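You operate a simulated robot arm through the tools that you are given. There is no shell and no other tool.

The job below is to be done with a simulated robot arm. You get a single attempt, and the scene is never put back.

## Task
Move the green roll to the green mat and wipe the smears off the glass and the yellow mat.
Fine: use the white pad and put it back. What is to be rubbed or washed off counts as gone when no trace of it is left.

It is judged by the outcome, as a careful person would: the job done as asked, and still so three seconds after it is handed in. It fails if anything else is knocked over, pushed out of place, dropped, spilled or broken.

## Robot
A 7-joint arm with a two-finger parallel gripper, fixed in place. Base frame: the origin is on the floor under the middle of its stand, x ahead of it, y to its left, z up; the work surface is at about z = 870. Lengths are in mm, angles in rad, forces in N, time in s.
With the tool pointing down near the work surface it reaches from about 100 to 640 mm from the base axis. Its first joint turns from -1.152 to 1.152 rad. Payload 1.57 kg.
The TCP is the grasp point between the finger pads, 30 mm short of the fingertips. In the tool frame z runs along the fingers and y along their closing line. Largest opening 80 mm; finger width 17, thickness 12; the body of the gripper, 40 by 82 mm, starts 80 mm behind the TCP.
Orientation is that of the tool frame in the base frame, as a unit quaternion [w, x, y, z]. With the fingers straight down and closing along the base's y, the tool's x points along the base's -x, its y along +y and its z along -z.

## Interface
- The arm moves only by the tool jog_arm. Its argument "targets" is a list of rows, each an object (a shift or turn left out is 0, a gripper value left out holds the last) with "offset": the shift along the tool's x, y, z in units of 100 mm (1.0 is 100 mm), a list of three; "dr": the turn, a rotation vector about the tool's x, y, z in units of 60 degrees (1.0 is 60 degrees), a list of three. In form: [{"offset": [dx, dy, dz], "dr": [wx, wy, wz]}, ...]. A call has 1 to 20 rows; each row is the pose to reach, as a shift and turn from the pose commanded when the call began, along the tool's axes at that moment. "hand" is the opening, from 0 (shut) to 1 (fully open), set as the call begins (left out, the last holds). A call with a number of a shift or a turn outside -1 to 1 is refused whole. A row lasts 0.2 s, in which the tool goes at most 50 mm and 0.15 rad; a call with a longer step from one row to the next is refused whole, and so is a gripper value outside its range. A pose out of reach is approached as far as the arm can. The call stops where the force on the tool passes 40 N (or 10 N more than at its start, if that is more) or the arm is blocked; 0.2 s more then pass. Each finger travels about 72 mm/s and halts on what it meets, pressing with about 35 N; the grip force reading is that of the motor and also rises with nothing between the fingers. The clock runs only during rows and for 0.2 s after the last one: add rows that repeat a pose to give the fingers time. The reply holds the time, the measured pose of the TCP, the force on the tool along the base axes, the opening and the grip force, in the units named above and with some noise, with the torque about the TCP (base axes, N m) and any sound that the robot's microphone picked up.
- Cameras (640 x 400 px; columns grow to the right, rows downward): "scene" is fixed at [58.2, 422.9, 1422.3]; the picture's right is [-0.67, -0.74, 0.00], its down [-0.45, 0.41, -0.79] and it looks along [0.59, -0.53, -0.61] (base axes); focal length 262 px, centre (320, 200). "wrist" rides on the gripper at [72, -7, -122] in the tool frame; the picture's right is [0.09, 1.00, 0.00], its down [-0.84, 0.08, -0.54] and it looks along [-0.54, 0.05, 0.84] (tool axes); focal length 238 px, centre (320, 200). There is no depth. A picture from a camera that has moved, and an enlarged one, comes with that camera's place and axes in the base frame and with its lens. The place of the scene camera against the robot may be out by one fixed shift of up to 25 mm in any direction.
- get_image(camera): a new picture of that camera. No time passes.
- zoom(camera, box): a new picture of the part [left, top, right, bottom] of that camera's present view, enlarged. No time passes.
- hand_in(): hands the job in; it is judged then, once.

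Nothing tells you positions but the pictures and the camera data. Unless the task says otherwise, let go and move clear before handing in.

The tools are called after "Emit:" as a command line: name --argument value ..., lists and objects as JSON in quotes. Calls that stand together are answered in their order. jog_arm: Moves the arm, as the interface text tells. Its arguments: {"type":"object","properties":{"targets":{"type":"array"},"hand":{"type":"number"}},"required":["targets"]} The other tools are called the same way: get_image (camera) takes a picture; zoom (camera, box) takes an enlarged picture of a part of a camera's view; hand_in () hands the job in.

At the start:

```text
time: 0.0
tcp_pos: [376.6, 97.1, 1203.2]
orientation: [0.0, 0.0, 1.0, 0.0]
ft_force: [1.4, 0.0, 0.7]
torque: [-0.04, -0.01, 0.05]
opening: 80.0
gripper_force: 0.0
```

scene: 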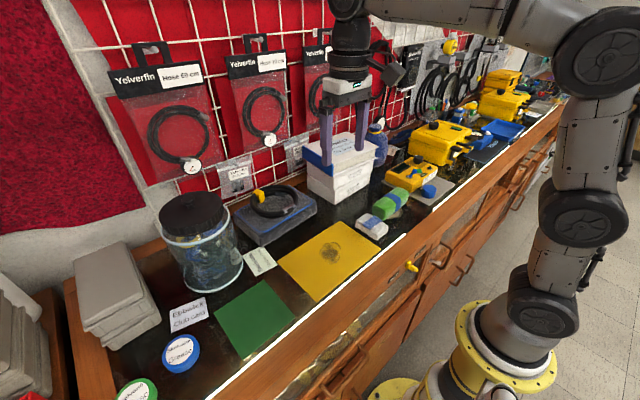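
wrist: 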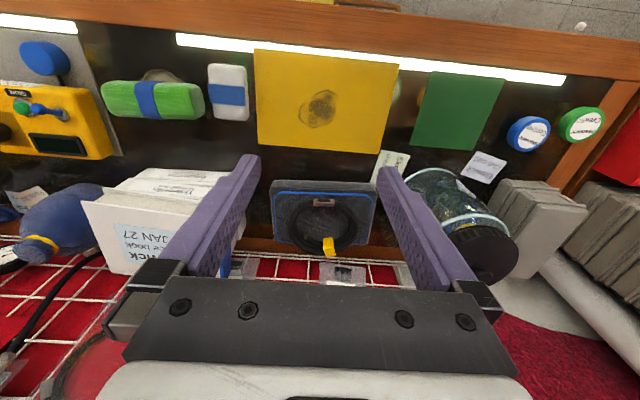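

I see a work surface with a yellow mat (dark smear), a green mat, a white pad with a blue band, and a green roll with a blue band lying near a smear-like patch. I'll take closer pictures before moving.

Emit:
zoom --camera "scene" --box '[200, 160, 480, 335]'

Emit:
zoom --camera "wrist" --box '[80, 20, 400, 220]'

Emit:
zoom --camera "wrist" --box '[360, 60, 640, 235]'

Emit:
zoom --camera "scene" --box '[60, 170, 300, 400]'

```text
2.29 times, centred on (340, 248) of scene
camera zoom: at [58.2, 422.9, 1422.3], right [-0.67, -0.74, 0.0], down [-0.45, 0.41, -0.79], along [0.59, -0.53, -0.61], focal length 599 px, centre (274, 91)
```

zoom: 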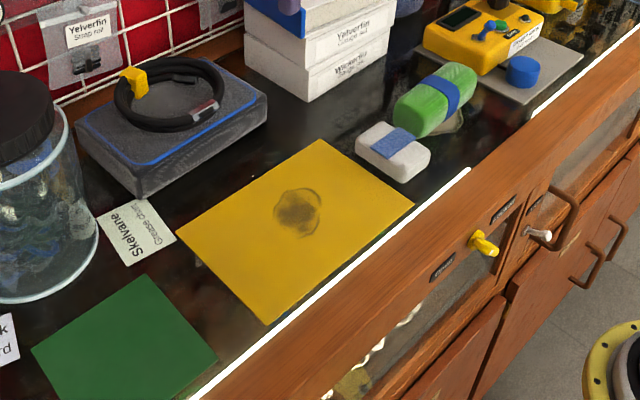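

```text
2.00 times, centred on (240, 120) of wrist
camera zoom: at [304.0, 91.0, 1322.9], right [-0.09, 1.0, 0.0], down [0.84, 0.08, 0.54], along [0.54, 0.05, -0.84], focal length 477 px, centre (480, 360)
```

zoom: 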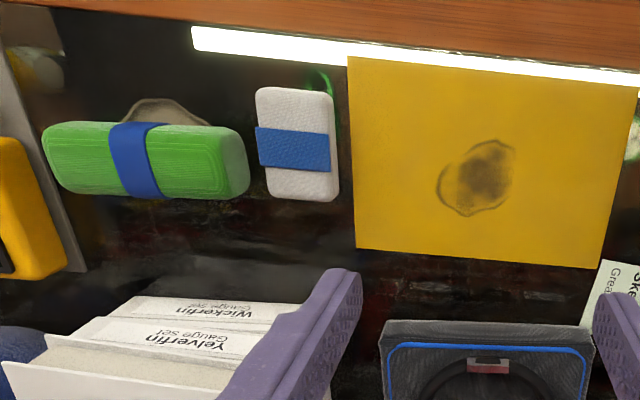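

```text
2.29 times, centred on (500, 148) of wrist
camera zoom: at [304.0, 91.0, 1322.9], right [-0.09, 1.0, 0.0], down [0.84, 0.08, 0.54], along [0.54, 0.05, -0.84], focal length 545 px, centre (-91, 320)
```

zoom: 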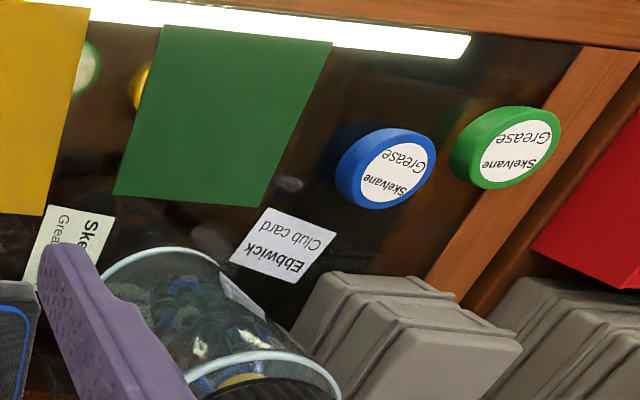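

```text
1.74 times, centred on (180, 285) of scene
camera zoom: at [58.2, 422.9, 1422.3], right [-0.67, -0.74, 0.0], down [-0.45, 0.41, -0.79], along [0.59, -0.53, -0.61], focal length 456 px, centre (564, 52)
```

zoom: 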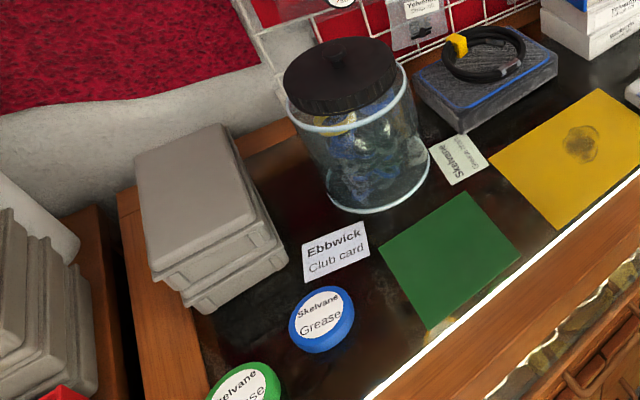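

The counter top is dark glass. One brownish smear is partly under the green roll (about x 400, y -180), another is on the yellow mat (about x 400, y 98), and the white pad is at about (381, -55). I'll move the wrist camera over to the roll for a better look.

Emit:
jog_arm --targets '[{"offset": [0.25, -0.25, 0.1]}, {"offset": [0.5, -0.5, 0.2]}, {"offset": [0.75, -0.75, 0.3]}, {"offset": [1.0, -1.0, 0.4]}]'

Emit:
jog_arm --targets '[{"offset": [0.1, -0.25, 0.1]}, {"offset": [0.2, -0.5, 0.2]}, {"offset": [0.3, -0.75, 0.3]}, {"offset": [0.3, -1.0, 0.4]}]'

Emit:
get_image --camera "wrist"

Emit:
get_image --camera "scene"

```text
time: 1.0
tcp_pos: [274.7, -2.5, 1160.8]
orientation: [0.0, 0.0, 1.0, 0.0]
ft_force: [0.4, 0.2, -0.3]
torque: [-0.03, -0.01, -0.05]
opening: 80.0
gripper_force: 0.1
```

```text
time: 2.0
tcp_pos: [244.8, -102.1, 1122.4]
orientation: [0.0, 0.0, 1.0, 0.0]
ft_force: [-0.1, 1.0, 0.1]
torque: [0.05, 0.0, 0.03]
opening: 79.7
gripper_force: 0.1
```

```text
taken
camera wrist: at [173.4, -109.4, 1243.1], right [-0.09, 1.0, 0.0], down [0.84, 0.08, 0.54], along [0.54, 0.05, -0.84], focal length 238 px, centre (320, 200)
```

wrist: 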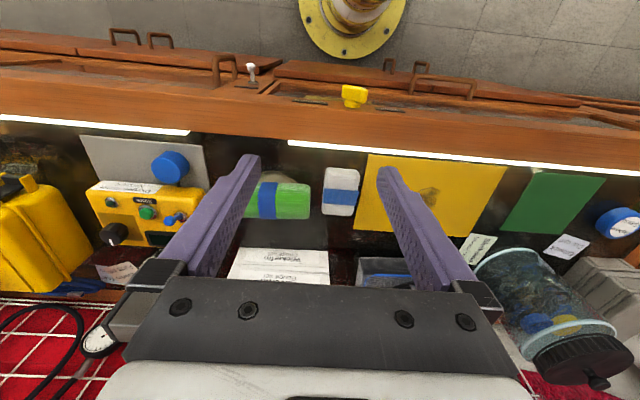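

```text
taken
```

scene: 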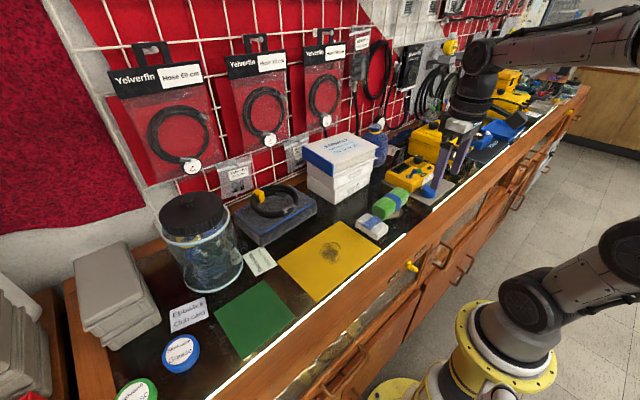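

The left finger hides most of the roll in this view. I'll shift about 80 mm more to the right so the roll shows between the fingers.

Emit:
jog_arm --targets '[{"offset": [0.0, -0.35, 0]}, {"offset": [0.0, -0.7, 0]}, {"offset": [0.0, -0.9, 0]}]'

Emit:
get_image --camera "wrist"

Emit:
zoom --camera "wrist" --box '[200, 120, 460, 282]'

Emit:
zoom --camera "scene" --box '[340, 160, 460, 240]'

```text
time: 2.8
tcp_pos: [245.9, -193.0, 1121.2]
orientation: [0.0, 0.0, 1.0, 0.0]
ft_force: [-1.5, 0.0, 0.2]
torque: [0.0, 0.03, 0.0]
opening: 80.4
gripper_force: 0.0
```

```text
taken
camera wrist: at [173.6, -199.4, 1243.7], right [-0.09, 1.0, 0.0], down [0.84, 0.08, 0.54], along [0.54, 0.05, -0.84], focal length 238 px, centre (320, 200)
```

wrist: 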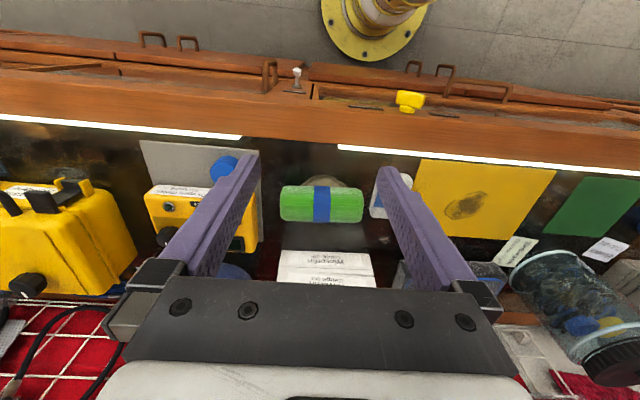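

```text
2.46 times, centred on (330, 201) of wrist
camera zoom: at [173.6, -199.4, 1243.7], right [-0.09, 1.0, 0.0], down [0.84, 0.08, 0.54], along [0.54, 0.05, -0.84], focal length 587 px, centre (295, 198)
```

zoom: 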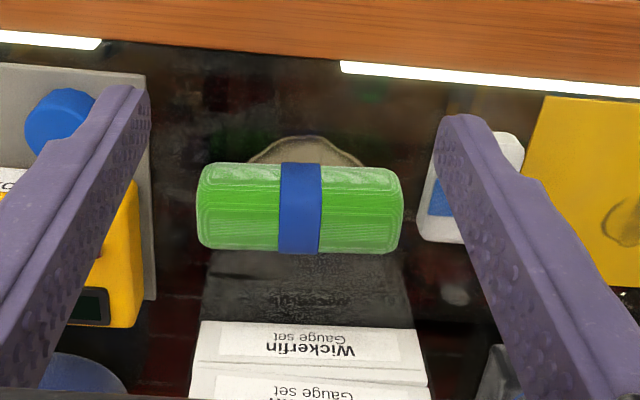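

```text
5.00 times, centred on (400, 200) of scene
camera zoom: at [58.2, 422.9, 1422.3], right [-0.67, -0.74, 0.0], down [-0.45, 0.41, -0.79], along [0.59, -0.53, -0.61], focal length 1311 px, centre (-80, 200)
```

zoom: 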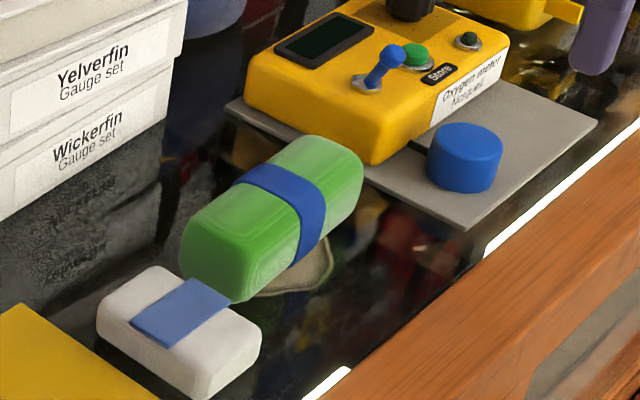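

The roll lies nearly along y, about 146 mm long, centred near (404, -175) and turned about 4° counter-clockwise, and it partly covers the glass smear. I'll turn the gripper about 86° so it closes across the roll, staying high for now.

Emit:
jog_arm --targets '[{"offset": [-0.14, 0.02, 0], "dr": [0, 0, 0.14]}, {"offset": [-0.28, 0.04, 0], "dr": [0, 0, 0.28]}, {"offset": [-0.42, 0.06, 0], "dr": [0, 0, 0.42]}, {"offset": [-0.56, 0.08, 0], "dr": [0, 0, 0.56]}, {"offset": [-0.7, 0.1, 0], "dr": [0, 0, 0.7]}, {"offset": [-0.84, 0.12, 0], "dr": [0, 0, 0.84]}, {"offset": [-0.98, 0.14, 0], "dr": [0, 0, 0.98]}]'

Emit:
jog_arm --targets '[{"dr": [0, 0, 0.14]}, {"dr": [0, 0, 0.28]}, {"dr": [0, 0, 0.42]}, {"dr": [0, 0, 0.45]}]'

Emit:
get_image --camera "wrist"

Emit:
get_image --camera "scene"

```text
time: 4.4
tcp_pos: [342.7, -177.7, 1121.1]
orientation: [0.0, 0.492, 0.871, 0.001]
ft_force: [-0.6, -0.7, 0.5]
torque: [0.03, -0.03, 0.01]
opening: 79.8
gripper_force: 0.0
```

```text
time: 5.4
tcp_pos: [343.3, -178.8, 1122.1]
orientation: [0.0, 0.682, 0.732, 0.0]
ft_force: [-0.8, 0.5, -0.8]
torque: [0.04, 0.03, 0.0]
opening: 80.1
gripper_force: 0.0
```

```text
taken
camera wrist: at [332.0, -107.1, 1242.8], right [0.99, 0.16, 0.0], down [0.14, -0.83, 0.54], along [0.09, -0.53, -0.84], focal length 238 px, centre (320, 200)
```

wrist: 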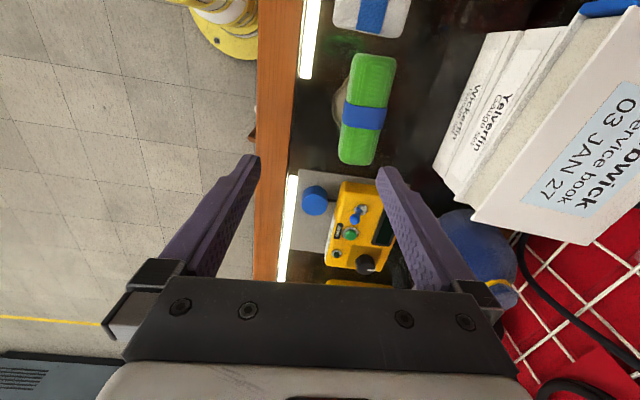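

```text
taken
```

scene: 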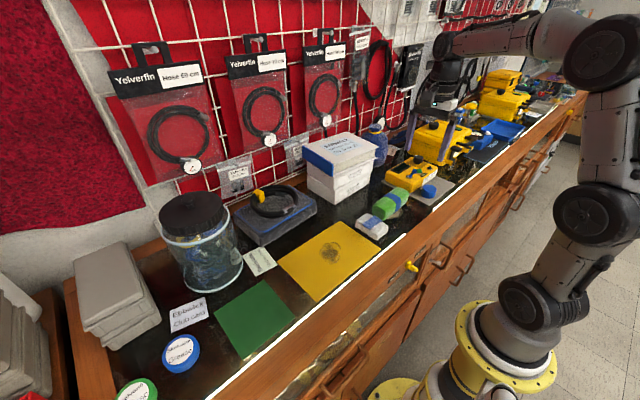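

From here the roll is clear of the fingers, so I'll zoom in to refine its pose and see the smear beside it.

Emit:
zoom --camera "wrist" --box '[270, 0, 470, 180]'

```text
2.22 times, centred on (370, 90) of wrist
camera zoom: at [332.0, -107.1, 1242.8], right [0.99, 0.16, 0.0], down [0.14, -0.83, 0.54], along [0.09, -0.53, -0.84], focal length 530 px, centre (209, 444)
```

zoom: 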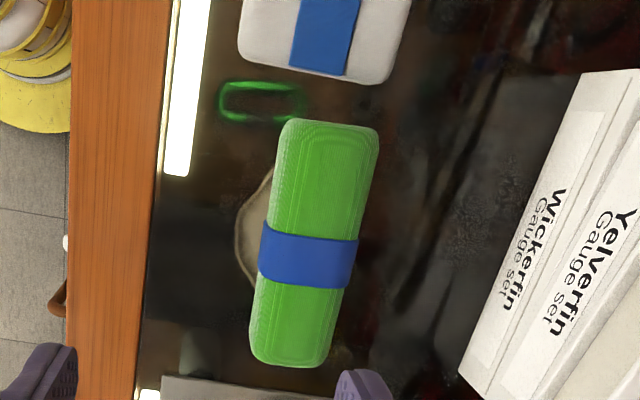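

The refined roll centre is about (408, -175), about 57 mm wide and 145 mm long. The green loop shifts with the view like something below the glass, so it isn't a smear. I'll move over the roll and go part of the way down.

Emit:
jog_arm --targets '[{"offset": [0, 0.33, 0]}, {"offset": [-0.007, 0.648, 0.0]}, {"offset": [-0.007, 0.648, 0.3]}, {"offset": [-0.007, 0.648, 0.6]}, {"offset": [-0.007, 0.648, 0.95]}]'

Emit:
get_image --camera "wrist"

Emit:
zoom --camera "scene" --box '[340, 120, 480, 240]'

```text
time: 6.6
tcp_pos: [407.2, -174.2, 1027.3]
orientation: [0.0, 0.681, 0.732, 0.001]
ft_force: [0.3, -0.9, 0.8]
torque: [0.03, 0.0, -0.01]
opening: 79.9
gripper_force: 0.1
```

```text
taken
camera wrist: at [395.8, -103.8, 1147.9], right [0.99, 0.16, 0.0], down [0.14, -0.83, 0.54], along [0.09, -0.54, -0.84], focal length 238 px, centre (320, 200)
```

wrist: 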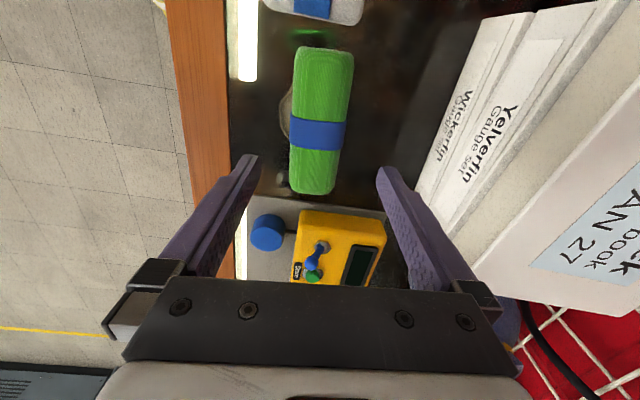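

```text
3.33 times, centred on (410, 180) of scene
camera zoom: at [58.2, 422.9, 1422.3], right [-0.67, -0.74, 0.0], down [-0.45, 0.41, -0.79], along [0.59, -0.53, -0.61], focal length 874 px, centre (20, 267)
```

zoom: 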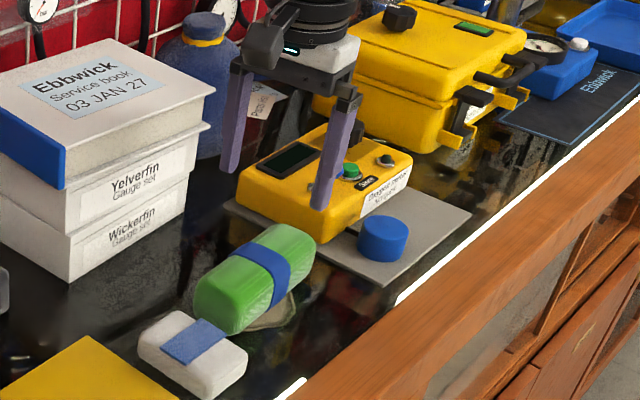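

The tool is lined up over the roll, whose centre I measure at about (407, -175). I'll go straight down to grasp height with the fingertips about 5 mm above the glass.

Emit:
jog_arm --targets '[{"offset": [0, 0, 0.25]}, {"offset": [0, 0, 0.5]}, {"offset": [0, 0, 0.7]}, {"offset": [0, 0, 0.85]}]'

Emit:
zoom --camera "scene" --box '[340, 120, 480, 240]'

Emit:
get_image --camera "wrist"

```text
time: 7.6
tcp_pos: [407.4, -173.7, 942.0]
orientation: [0.0, 0.681, 0.733, -0.001]
ft_force: [0.5, 0.8, -0.2]
torque: [0.03, 0.0, 0.03]
opening: 80.0
gripper_force: 0.0
```

```text
3.33 times, centred on (410, 180) of scene
camera zoom: at [58.2, 422.9, 1422.3], right [-0.67, -0.74, 0.0], down [-0.45, 0.41, -0.79], along [0.59, -0.53, -0.61], focal length 874 px, centre (20, 267)
```

zoom: 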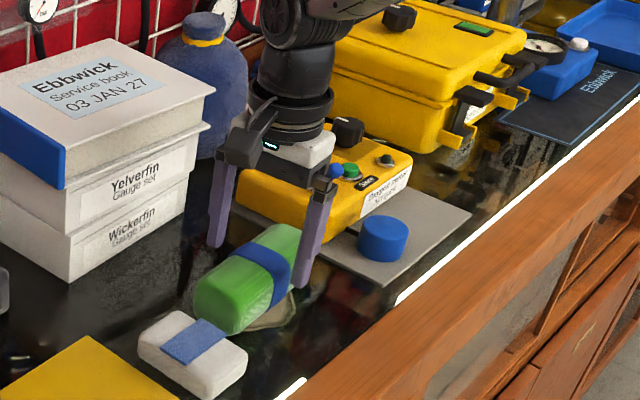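

```text
taken
camera wrist: at [396.4, -103.2, 1062.6], right [0.99, 0.16, 0.0], down [0.14, -0.83, 0.54], along [0.09, -0.53, -0.84], focal length 238 px, centre (320, 200)
```

wrist: 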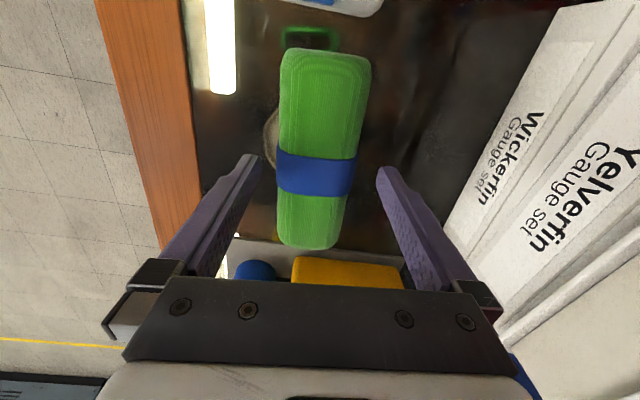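

The fingers are either side of the band with clear gaps. I'll go down the last 37 mm and then close on the roll.

Emit:
jog_arm --targets '[{"offset": [0, 0, 0.12]}, {"offset": [0, 0, 0.24]}, {"offset": [0, 0, 0.36]}]'

Emit:
jog_arm --targets '[{"offset": [0, 0, 0]}, {"offset": [0, 0, 0]}, {"offset": [0, 0, 0]}, {"offset": [0, 0, 0]}]' --hand 0.3

Emit:
zoom --camera "scene" --box '[340, 120, 480, 240]'

```text
time: 8.4
tcp_pos: [408.2, -173.3, 906.4]
orientation: [0.0, 0.68, 0.733, 0.0]
ft_force: [0.5, 0.6, 0.2]
torque: [-0.04, -0.02, -0.01]
opening: 79.9
gripper_force: 0.1
```

```text
time: 9.4
tcp_pos: [407.9, -173.4, 905.9]
orientation: [0.0, 0.681, 0.733, 0.0]
ft_force: [0.5, 0.4, 0.8]
torque: [0.01, 0.06, 0.02]
opening: 53.9
gripper_force: 35.1
```

```text
3.33 times, centred on (410, 180) of scene
camera zoom: at [58.3, 422.9, 1422.3], right [-0.67, -0.74, 0.0], down [-0.45, 0.41, -0.79], along [0.59, -0.53, -0.61], focal length 874 px, centre (20, 267)
```

zoom: 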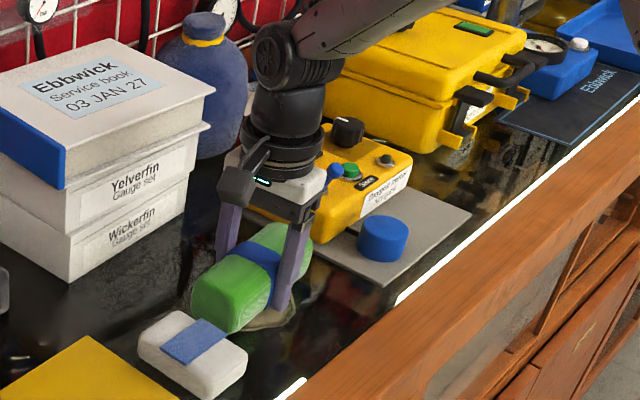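

The grip is firm at 54 mm. I'll lift straight up and check the roll comes along.

Emit:
jog_arm --targets '[{"offset": [0, 0, -0.1]}, {"offset": [0, 0, -0.25]}, {"offset": [0, 0, -0.45]}, {"offset": [0, 0, -0.7]}, {"offset": [0, 0, -0.95]}]'

Emit:
get_image --camera "scene"

Emit:
get_image --camera "wrist"

```text
time: 10.6
tcp_pos: [408.8, -175.1, 1002.6]
orientation: [-0.001, 0.68, 0.733, 0.001]
ft_force: [0.4, 0.5, -1.3]
torque: [-0.02, -0.01, 0.0]
opening: 53.6
gripper_force: 34.8
```

```text
taken
```

scene: 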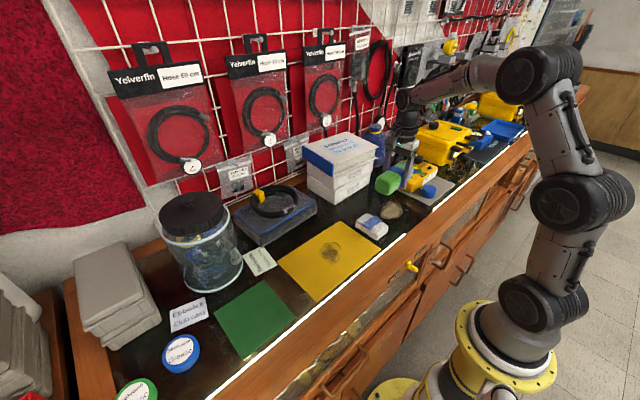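

```text
taken
camera wrist: at [396.9, -103.5, 1123.0], right [0.99, 0.16, 0.0], down [0.14, -0.83, 0.54], along [0.09, -0.53, -0.84], focal length 238 px, centre (320, 200)
```

wrist: 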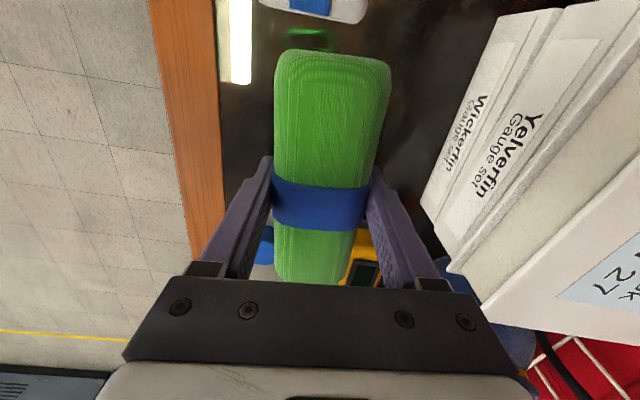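

The roll is up and level, and the whole smear is now showing on the glass. I'll carry the roll left toward the green mat (centre about (386, 347)), straightening it along y on the way.

Emit:
jog_arm --targets '[{"offset": [0.15, -0.02, 0], "dr": [0, 0, 0.02]}, {"offset": [0.4, -0.05, 0], "dr": [0, 0, 0.05]}, {"offset": [0.68, -0.09, 0], "dr": [0, 0, 0.07]}, {"offset": [0.962, -0.129, 0], "dr": [0, 0, 0.07]}]'

Emit:
jog_arm --targets '[{"offset": [0.25, 0, 0]}, {"offset": [0.5, 0, 0]}, {"offset": [0.75, 0, 0]}, {"offset": [1.0, 0, 0]}]'

Emit:
jog_arm --targets '[{"offset": [0.25, 0, 0]}, {"offset": [0.5, 0, 0]}, {"offset": [0.75, 0, 0]}, {"offset": [1.0, 0, 0]}]'

Emit:
get_image --camera "scene"

```text
time: 11.6
tcp_pos: [386.3, -79.5, 1000.1]
orientation: [0.0, 0.707, 0.707, 0.0]
ft_force: [1.1, 1.0, -1.5]
torque: [0.03, -0.02, -0.01]
opening: 53.7
gripper_force: 34.6
```

```text
time: 12.6
tcp_pos: [387.8, 21.3, 1000.1]
orientation: [0.0, 0.707, 0.707, 0.0]
ft_force: [0.5, -0.4, -1.1]
torque: [0.02, 0.0, -0.01]
opening: 53.5
gripper_force: 35.2
```

```text
time: 13.6
tcp_pos: [387.7, 120.7, 1000.7]
orientation: [0.0, 0.707, 0.707, 0.0]
ft_force: [0.3, 0.0, -1.5]
torque: [-0.01, 0.04, 0.01]
opening: 53.6
gripper_force: 35.2
```

```text
taken
```

scene: 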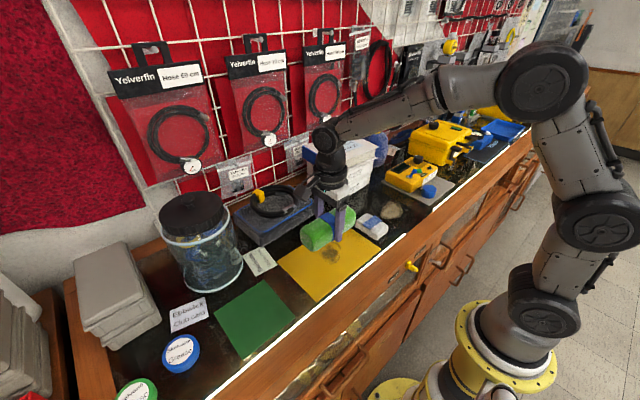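

The roll is carried steadily over the yellow mat. I'll continue another 100 mm and look at the green mat area with the wrist camera.

Emit:
jog_arm --targets '[{"offset": [0.25, 0, 0]}, {"offset": [0.5, 0, 0]}, {"offset": [0.75, 0, 0]}, {"offset": [1.0, 0, 0]}]'

Emit:
get_image --camera "scene"

Emit:
get_image --camera "wrist"

```text
time: 14.6
tcp_pos: [387.9, 221.9, 1001.5]
orientation: [0.0, 0.707, 0.707, -0.001]
ft_force: [0.2, -0.5, -2.3]
torque: [-0.07, 0.05, -0.01]
opening: 53.6
gripper_force: 35.0
```

```text
taken
```

scene: 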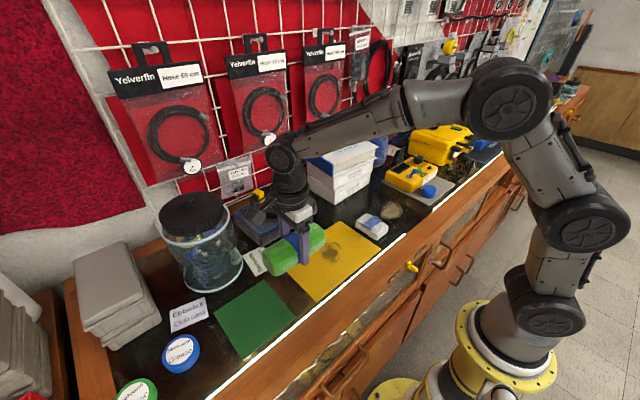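

```text
taken
camera wrist: at [382.3, 293.2, 1121.8], right [1.0, 0.09, 0.0], down [0.08, -0.84, 0.54], along [0.05, -0.54, -0.84], focal length 238 px, centre (320, 200)
```

wrist: 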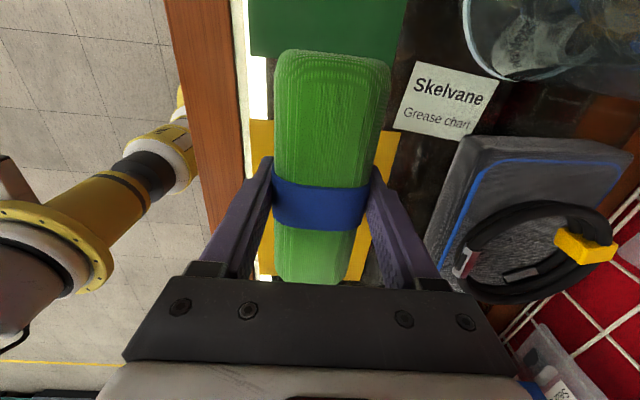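

The green mat measures about x 320–452, y 282–413. I'll move the last 127 mm in +y and begin to lower over its centre.

Emit:
jog_arm --targets '[{"offset": [0.25, 0, 0]}, {"offset": [0.5, 0, 0]}, {"offset": [0.75, 0, 0]}, {"offset": [1.0, 0, 0]}]'

Emit:
jog_arm --targets '[{"offset": [0.13, 0, 0]}, {"offset": [0.265, 0, 0.0]}, {"offset": [0.265, 0, 0.25]}, {"offset": [0.265, 0, 0.5]}]'

Emit:
get_image --camera "scene"

Emit:
get_image --camera "wrist"

Emit:
zoom --camera "scene" --box '[140, 180, 340, 360]'

```text
time: 15.6
tcp_pos: [389.1, 322.8, 1002.0]
orientation: [0.0, 0.707, 0.707, 0.0]
ft_force: [0.1, 0.2, -1.7]
torque: [-0.04, -0.01, 0.0]
opening: 53.7
gripper_force: 34.4
```

```text
time: 16.6
tcp_pos: [389.1, 347.6, 950.6]
orientation: [0.0, 0.707, 0.707, 0.001]
ft_force: [-0.4, 0.5, -1.3]
torque: [0.0, -0.01, -0.04]
opening: 53.7
gripper_force: 35.1
```

```text
taken
```

scene: 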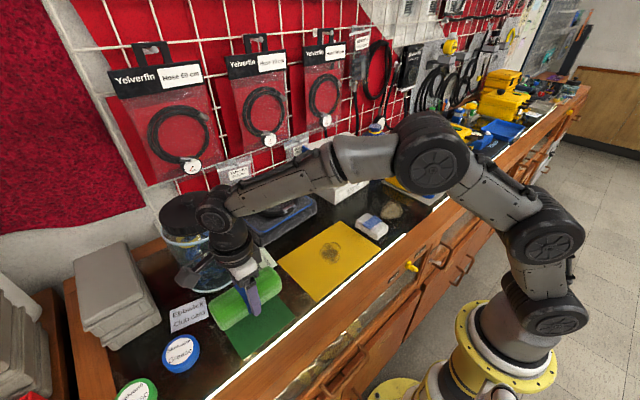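

```text
taken
camera wrist: at [382.2, 419.4, 1071.8], right [1.0, 0.09, 0.0], down [0.08, -0.84, 0.54], along [0.05, -0.54, -0.84], focal length 238 px, centre (320, 200)
```

wrist: 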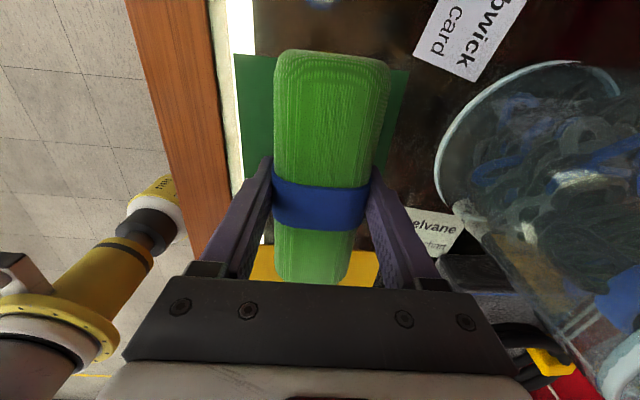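

```text
2.22 times, centred on (240, 270) of scene
camera zoom: at [58.3, 422.9, 1422.3], right [-0.67, -0.74, 0.0], down [-0.45, 0.41, -0.79], along [0.59, -0.53, -0.61], focal length 583 px, centre (498, 44)
```

zoom: 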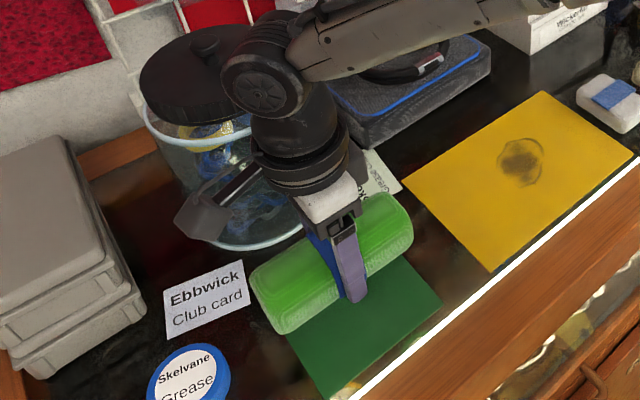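

The roll hangs over the mat, whose centre reads about (385.5, 346), and the jar is clear by about 50 mm. I'll shift 3 mm toward the robot and lower gently to touch-down.

Emit:
jog_arm --targets '[{"offset": [0, -0.03, 0.1]}, {"offset": [0, -0.03, 0.2]}, {"offset": [0, -0.03, 0.3]}, {"offset": [0, -0.03, 0.38]}]'

Emit:
jog_arm --targets '[{"offset": [0, 0, 0.02]}, {"offset": [0, 0, 0.04]}]'

Emit:
zoom --camera "scene" --box '[140, 180, 340, 360]'

```text
time: 17.6
tcp_pos: [385.2, 347.7, 911.9]
orientation: [0.0, 0.707, 0.707, 0.0]
ft_force: [-0.3, -0.3, -1.6]
torque: [-0.02, 0.02, -0.01]
opening: 53.5
gripper_force: 34.7
```

```text
time: 18.2
tcp_pos: [386.8, 347.0, 908.5]
orientation: [0.0, 0.707, 0.707, 0.0]
ft_force: [0.5, -1.0, -0.3]
torque: [0.04, 0.01, 0.02]
opening: 53.5
gripper_force: 34.9
```

```text
2.22 times, centred on (240, 270) of scene
camera zoom: at [58.2, 422.9, 1422.3], right [-0.67, -0.74, 0.0], down [-0.45, 0.41, -0.79], along [0.59, -0.53, -0.61], focal length 583 px, centre (498, 44)
```

zoom: 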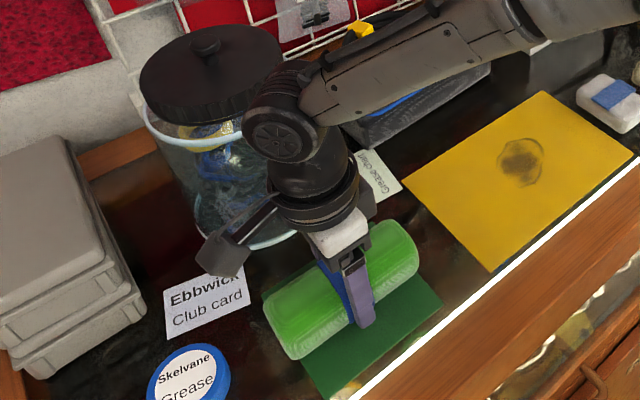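

The force is easing, so the roll is close to or just touching the mat. I'll lower in 1 mm steps to confirm contact.

Emit:
jog_arm --targets '[{"offset": [0, 0, 0.01]}, {"offset": [0, 0, 0.015]}]'

Emit:
get_image --camera "wrist"

```text
time: 18.8
tcp_pos: [385.5, 346.4, 908.3]
orientation: [0.0, 0.707, 0.707, 0.001]
ft_force: [-0.6, -4.7, 11.1]
torque: [-0.5, 0.4, 0.0]
opening: 53.7
gripper_force: 35.1
```

```text
taken
camera wrist: at [379.3, 418.9, 1029.8], right [1.0, 0.09, 0.0], down [0.08, -0.84, 0.54], along [0.05, -0.54, -0.84], focal length 238 px, centre (320, 200)
```

wrist: 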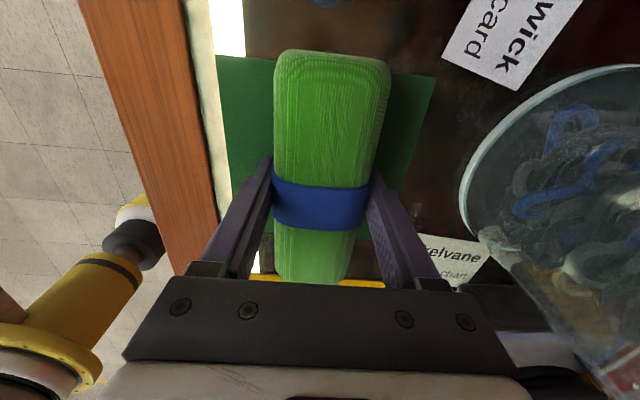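

The roll is down, with 11 N of contact. I'll ease off 1 mm and open.

Emit:
jog_arm --targets '[{"offset": [0, 0, -0.01]}, {"offset": [0, 0, -0.01]}]'

Emit:
jog_arm --targets '[{"offset": [0, 0, 0]}, {"offset": [0, 0, 0]}, {"offset": [0, 0, 0]}]' --hand 1.0

Emit:
jog_arm --targets '[{"offset": [0, 0, -0.15]}, {"offset": [0, 0, -0.35]}, {"offset": [0, 0, -0.6]}, {"offset": [0, 0, -0.9]}]'

Emit:
zoom --camera "scene" --box '[140, 180, 340, 360]'

Emit:
get_image --camera "wrist"

```text
time: 19.4
tcp_pos: [386.4, 346.9, 907.3]
orientation: [0.001, 0.707, 0.708, 0.001]
ft_force: [1.1, -3.1, 6.1]
torque: [-0.18, 0.13, 0.05]
opening: 53.5
gripper_force: 34.3
```

```text
time: 20.2
tcp_pos: [385.6, 347.3, 909.2]
orientation: [0.001, 0.706, 0.708, 0.0]
ft_force: [0.2, -0.1, -0.1]
torque: [0.02, 0.01, -0.05]
opening: 80.1
gripper_force: 0.0
```

```text
time: 21.2
tcp_pos: [385.5, 346.4, 999.0]
orientation: [0.0, 0.707, 0.707, 0.0]
ft_force: [0.3, -0.6, -0.1]
torque: [-0.01, 0.05, -0.01]
opening: 80.1
gripper_force: 0.0
```

```text
2.22 times, centred on (240, 270) of scene
camera zoom: at [58.2, 422.9, 1422.3], right [-0.67, -0.74, 0.0], down [-0.45, 0.41, -0.79], along [0.59, -0.53, -0.61], focal length 583 px, centre (498, 44)
```

zoom: 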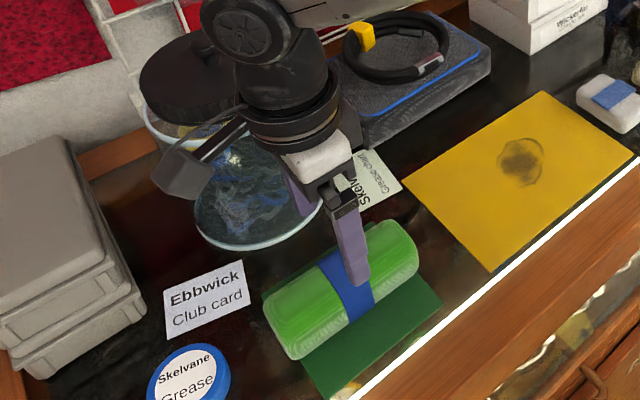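

```text
taken
camera wrist: at [379.1, 419.0, 1119.8], right [1.0, 0.09, 0.0], down [0.08, -0.84, 0.54], along [0.05, -0.54, -0.84], focal length 238 px, centre (320, 200)
```

wrist: 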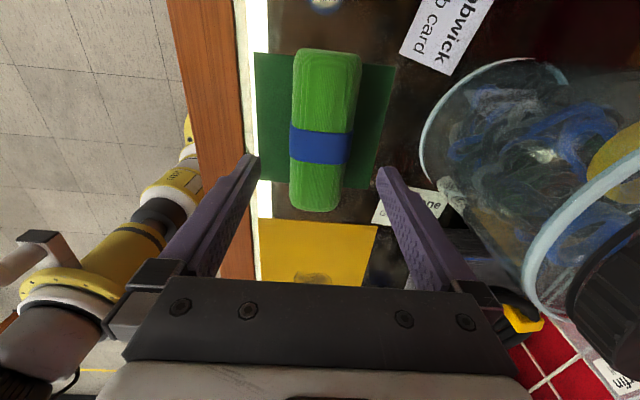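

The roll sits centred on the green mat and nothing else has moved. I'll rise, move back right and turn the gripper back to close along y for the pad.

Emit:
jog_arm --targets '[{"offset": [-0.25, 0, -0.1]}, {"offset": [-0.5, 0, -0.2]}, {"offset": [-0.75, 0, -0.3]}, {"offset": [-1.0, 0, -0.4]}]'

Emit:
jog_arm --targets '[{"offset": [-0.14, 0, 0], "dr": [0, 0, -0.14]}, {"offset": [-0.28, 0, 0], "dr": [0, 0, -0.28]}, {"offset": [-0.42, 0, 0], "dr": [0, 0, -0.42]}, {"offset": [-0.56, 0, 0], "dr": [0, 0, -0.56]}, {"offset": [-0.7, 0, 0], "dr": [0, 0, -0.7]}, {"offset": [-0.84, 0, 0], "dr": [0, 0, -0.84]}, {"offset": [-0.98, 0, 0], "dr": [0, 0, -0.98]}]'

Emit:
jog_arm --targets '[{"dr": [0, 0, -0.14]}, {"dr": [0, 0, -0.28]}, {"dr": [0, 0, -0.42]}, {"dr": [0, 0, -0.52]}]'

Emit:
get_image --camera "wrist"

Emit:
get_image --camera "scene"

```text
time: 22.2
tcp_pos: [385.5, 246.5, 1039.0]
orientation: [0.0, 0.707, 0.707, 0.0]
ft_force: [-0.9, -0.5, 0.0]
torque: [-0.03, 0.05, 0.03]
opening: 80.1
gripper_force: 0.0
```

```text
time: 23.8
tcp_pos: [385.2, 149.6, 1038.6]
orientation: [0.0, 0.268, 0.963, -0.001]
ft_force: [0.3, -0.7, 0.0]
torque: [0.02, 0.0, -0.02]
opening: 79.6
gripper_force: 0.0
```

```text
time: 24.8
tcp_pos: [386.0, 149.7, 1039.7]
orientation: [0.0, -0.001, 1.0, 0.0]
ft_force: [0.2, 0.4, 0.4]
torque: [-0.01, -0.02, -0.03]
opening: 80.1
gripper_force: 0.0
```

```text
taken
camera wrist: at [314.0, 142.4, 1159.3], right [-0.1, 1.0, 0.0], down [0.84, 0.08, 0.54], along [0.54, 0.05, -0.84], focal length 238 px, centre (320, 200)
```

wrist: 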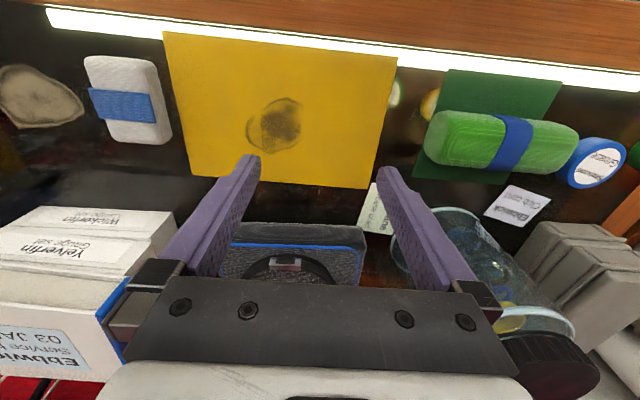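

```text
taken
```

scene: 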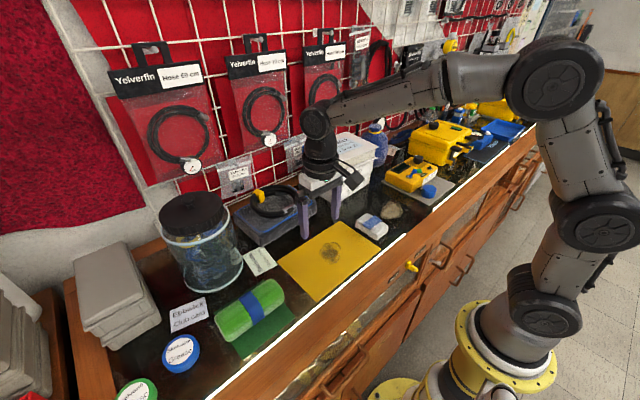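

Both smears are in full view. I'll zoom to measure them and the pad, and scan the rest of the glass for other marks.

Emit:
zoom --camera "wrist" --box '[0, 30, 200, 155]'

Emit:
zoom --camera "wrist" --box '[160, 30, 400, 180]'

Emit:
zoom --camera "wrist" --box '[370, 50, 640, 225]'

Emit:
zoom --camera "scene" --box '[340, 120, 560, 260]'

```text
3.20 times, centred on (100, 92) of wrist
camera zoom: at [314.0, 142.4, 1159.3], right [-0.1, 1.0, 0.0], down [0.84, 0.08, 0.54], along [0.54, 0.05, -0.84], focal length 763 px, centre (1024, 544)
```

zoom: 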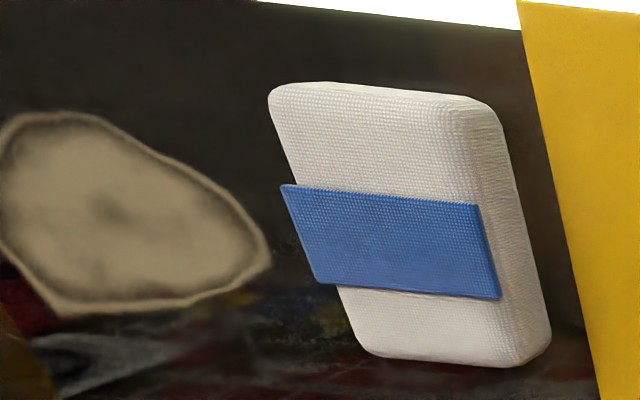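

```text
2.67 times, centred on (280, 105) of wrist
camera zoom: at [314.0, 142.4, 1159.3], right [-0.1, 1.0, 0.0], down [0.84, 0.08, 0.54], along [0.54, 0.05, -0.84], focal length 636 px, centre (427, 453)
```

zoom: 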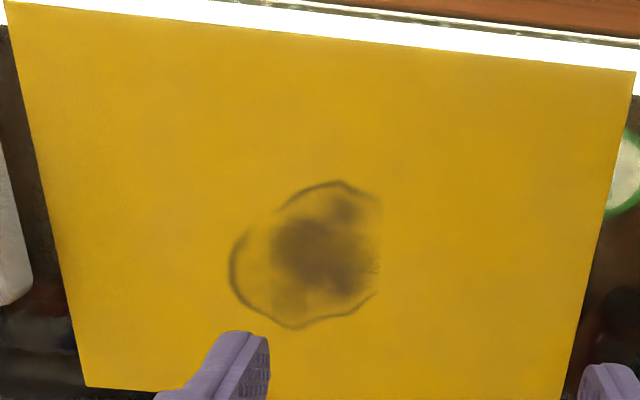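

```text
2.29 times, centred on (505, 138) of wrist
camera zoom: at [314.0, 142.4, 1159.3], right [-0.1, 1.0, 0.0], down [0.84, 0.08, 0.54], along [0.54, 0.05, -0.84], focal length 545 px, centre (-103, 343)
```

zoom: 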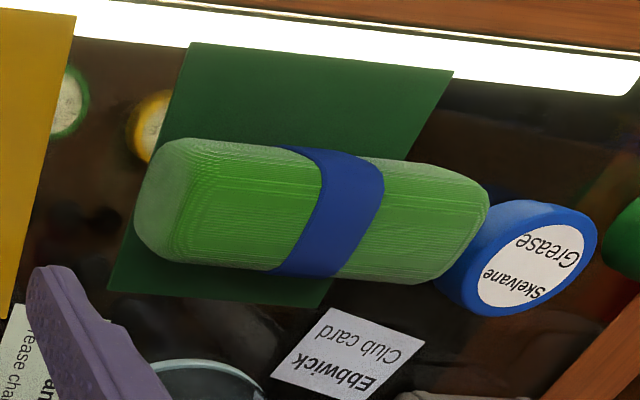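

```text
2.86 times, centred on (450, 190) of scene
camera zoom: at [58.2, 422.9, 1422.3], right [-0.67, -0.74, 0.0], down [-0.45, 0.41, -0.79], along [0.59, -0.53, -0.61], focal length 749 px, centre (-51, 229)
```

zoom: 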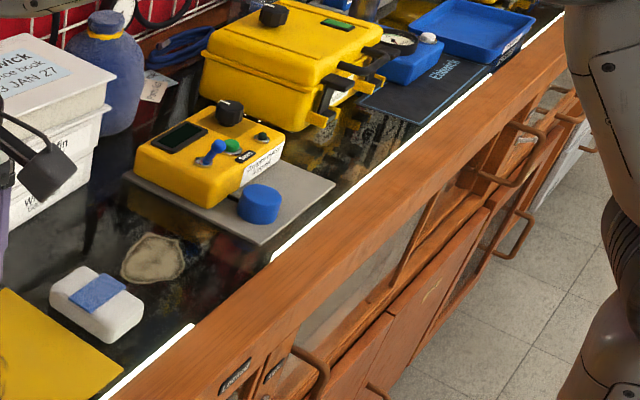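

Glass smear: about x 363–434, y -215 to -127. Mat smear: about x 366–435, y 58–130. The pad is centred near (385, -55), about 82 × 55 mm and aligned with the axes. I'll go over the pad next.

Emit:
jog_arm --targets '[{"offset": [0, -0.33, 0]}, {"offset": [0, -0.66, 0]}, {"offset": [0, -1.0, 0]}]'

Emit:
jog_arm --targets '[{"offset": [0, -0.35, 0]}, {"offset": [0, -0.7, 0]}, {"offset": [0, -0.98, 0]}]'

Emit:
get_image --camera "wrist"

Emit:
zoom --camera "wrist" --box '[180, 30, 460, 205]'

```text
time: 25.6
tcp_pos: [385.2, 49.1, 1036.8]
orientation: [0.0, 0.0, 1.0, 0.0]
ft_force: [-1.0, 0.3, 0.0]
torque: [-0.01, 0.04, 0.04]
opening: 80.0
gripper_force: 0.1
```

```text
time: 26.4
tcp_pos: [384.3, -49.8, 1039.7]
orientation: [-0.001, -0.001, 1.0, -0.001]
ft_force: [0.1, -0.1, -0.5]
torque: [0.03, -0.01, -0.03]
opening: 79.8
gripper_force: 0.0
```

```text
taken
camera wrist: at [313.4, -56.5, 1159.9], right [-0.09, 1.0, 0.0], down [0.84, 0.08, 0.54], along [0.54, 0.05, -0.84], focal length 238 px, centre (320, 200)
```

wrist: 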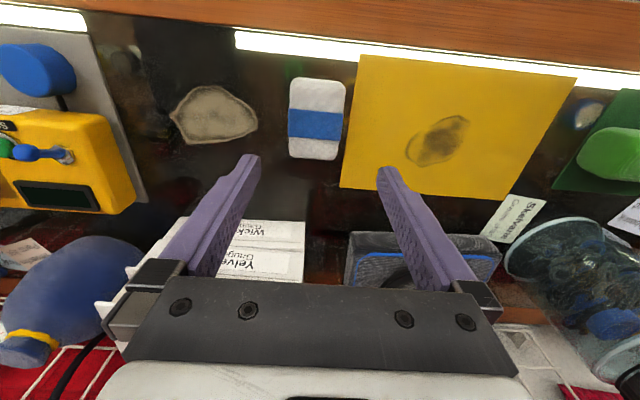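

```text
2.29 times, centred on (320, 118) of wrist
camera zoom: at [313.4, -56.5, 1159.9], right [-0.09, 1.0, 0.0], down [0.84, 0.08, 0.54], along [0.54, 0.05, -0.84], focal length 545 px, centre (320, 389)
```

zoom: 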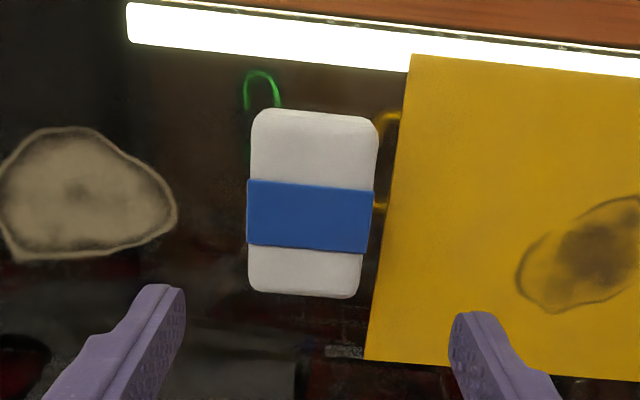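

The pad centre is (384.5, -55) with a width of about 56–59 mm. I'll shift 5 mm to centre on it, go most of the way down and check.

Emit:
jog_arm --targets '[{"offset": [0, -0.05, 0.2]}, {"offset": [0, -0.05, 0.45]}, {"offset": [0, -0.05, 0.7]}, {"offset": [0, -0.05, 0.9]}]'

Emit:
get_image --camera "wrist"

Emit:
zoom --camera "scene" --box '[300, 140, 460, 260]'

```text
time: 27.4
tcp_pos: [384.6, -54.6, 948.1]
orientation: [0.0, 0.0, 1.0, 0.0]
ft_force: [-0.7, 0.7, 0.3]
torque: [-0.04, -0.03, 0.03]
opening: 80.3
gripper_force: 0.0
```

```text
taken
camera wrist: at [312.9, -61.2, 1070.1], right [-0.09, 1.0, 0.0], down [0.84, 0.08, 0.54], along [0.54, 0.05, -0.84], focal length 238 px, centre (320, 200)
```

wrist: 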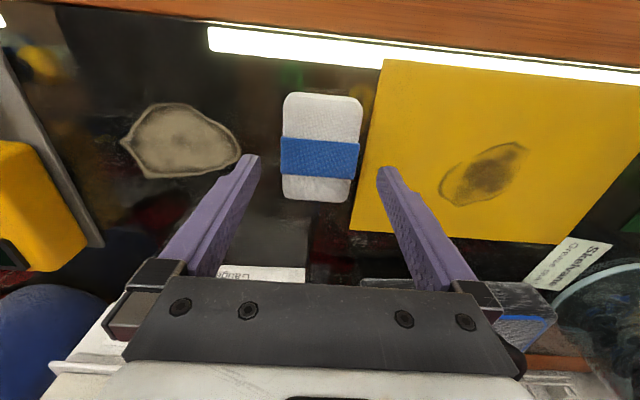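

```text
3.33 times, centred on (380, 200) of scene
camera zoom: at [58.2, 422.9, 1422.3], right [-0.67, -0.74, 0.0], down [-0.45, 0.41, -0.79], along [0.59, -0.53, -0.61], focal length 874 px, centre (120, 200)
```

zoom: 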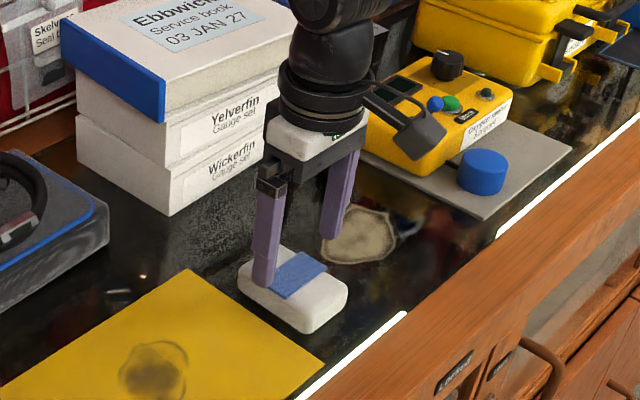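

The fingers straddle the pad evenly. I'll descend 40 mm (tips about 8 mm above the glass) and close.

Emit:
jog_arm --targets '[{"offset": [0, 0, 0.1]}, {"offset": [0, 0, 0.2]}, {"offset": [0, 0, 0.3]}, {"offset": [0, 0, 0.4]}]'

Emit:
jog_arm --targets '[{"offset": [0, 0, 0]}, {"offset": [0, 0, 0]}, {"offset": [0, 0, 0]}, {"offset": [0, 0, 0]}]' --hand 0.4

Emit:
get_image --camera "wrist"

Emit:
zoom --camera "scene" --box '[300, 140, 460, 260]'

```text
time: 28.4
tcp_pos: [384.8, -54.7, 909.0]
orientation: [0.0, 0.0, 1.0, 0.0]
ft_force: [-0.5, -0.2, 1.1]
torque: [0.0, 0.02, 0.02]
opening: 80.1
gripper_force: 0.2
```

```text
time: 29.4
tcp_pos: [384.2, -54.2, 908.2]
orientation: [0.0, -0.001, 1.0, 0.0]
ft_force: [-0.3, 0.0, 0.6]
torque: [0.01, 0.0, 0.01]
opening: 57.0
gripper_force: 34.9
```

```text
taken
camera wrist: at [313.2, -60.9, 1029.7], right [-0.09, 1.0, 0.0], down [0.84, 0.08, 0.54], along [0.54, 0.05, -0.84], focal length 238 px, centre (320, 200)
```

wrist: 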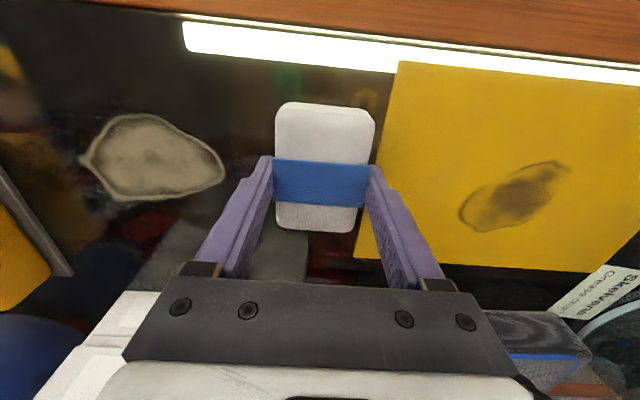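

```text
3.33 times, centred on (380, 200) of scene
camera zoom: at [58.2, 422.9, 1422.3], right [-0.67, -0.74, 0.0], down [-0.45, 0.41, -0.79], along [0.59, -0.53, -0.61], focal length 874 px, centre (120, 200)
```

zoom: 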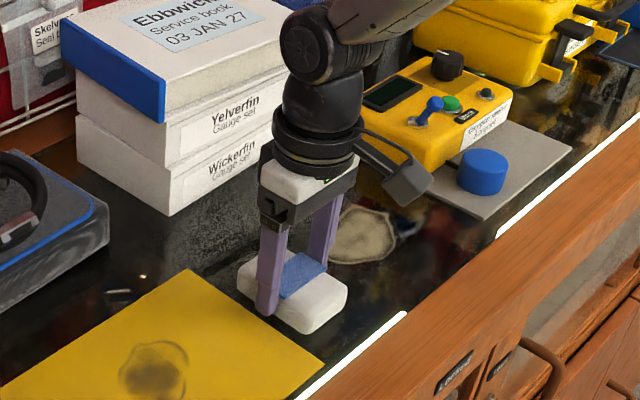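

The pad is gripped at 57 mm, and I note this pose (384.5, -54.5, 908.5) as its home. I'll lift 20 mm, move beside the glass smear and set the pad down there.

Emit:
jog_arm --targets '[{"offset": [0, 0, -0.1]}, {"offset": [0, 0, -0.2]}, {"offset": [0, -0.25, -0.2]}, {"offset": [0, -0.55, -0.2]}, {"offset": [0, -0.55, -0.1]}, {"offset": [0, -0.55, -0.03]}]'

Emit:
jog_arm --targets '[{"offset": [0, 0, 0.02]}, {"offset": [0, 0, 0.03]}]'

```text
time: 30.8
tcp_pos: [386.6, -108.5, 912.6]
orientation: [0.0, 0.0, 1.0, 0.0]
ft_force: [0.0, -0.2, 1.2]
torque: [0.0, -0.02, 0.04]
opening: 56.9
gripper_force: 34.5
```

```text
time: 31.4
tcp_pos: [385.5, -108.7, 908.5]
orientation: [0.0, 0.0, 1.0, 0.0]
ft_force: [-1.2, -0.2, 3.3]
torque: [-0.08, 0.06, -0.01]
opening: 56.9
gripper_force: 35.1
```

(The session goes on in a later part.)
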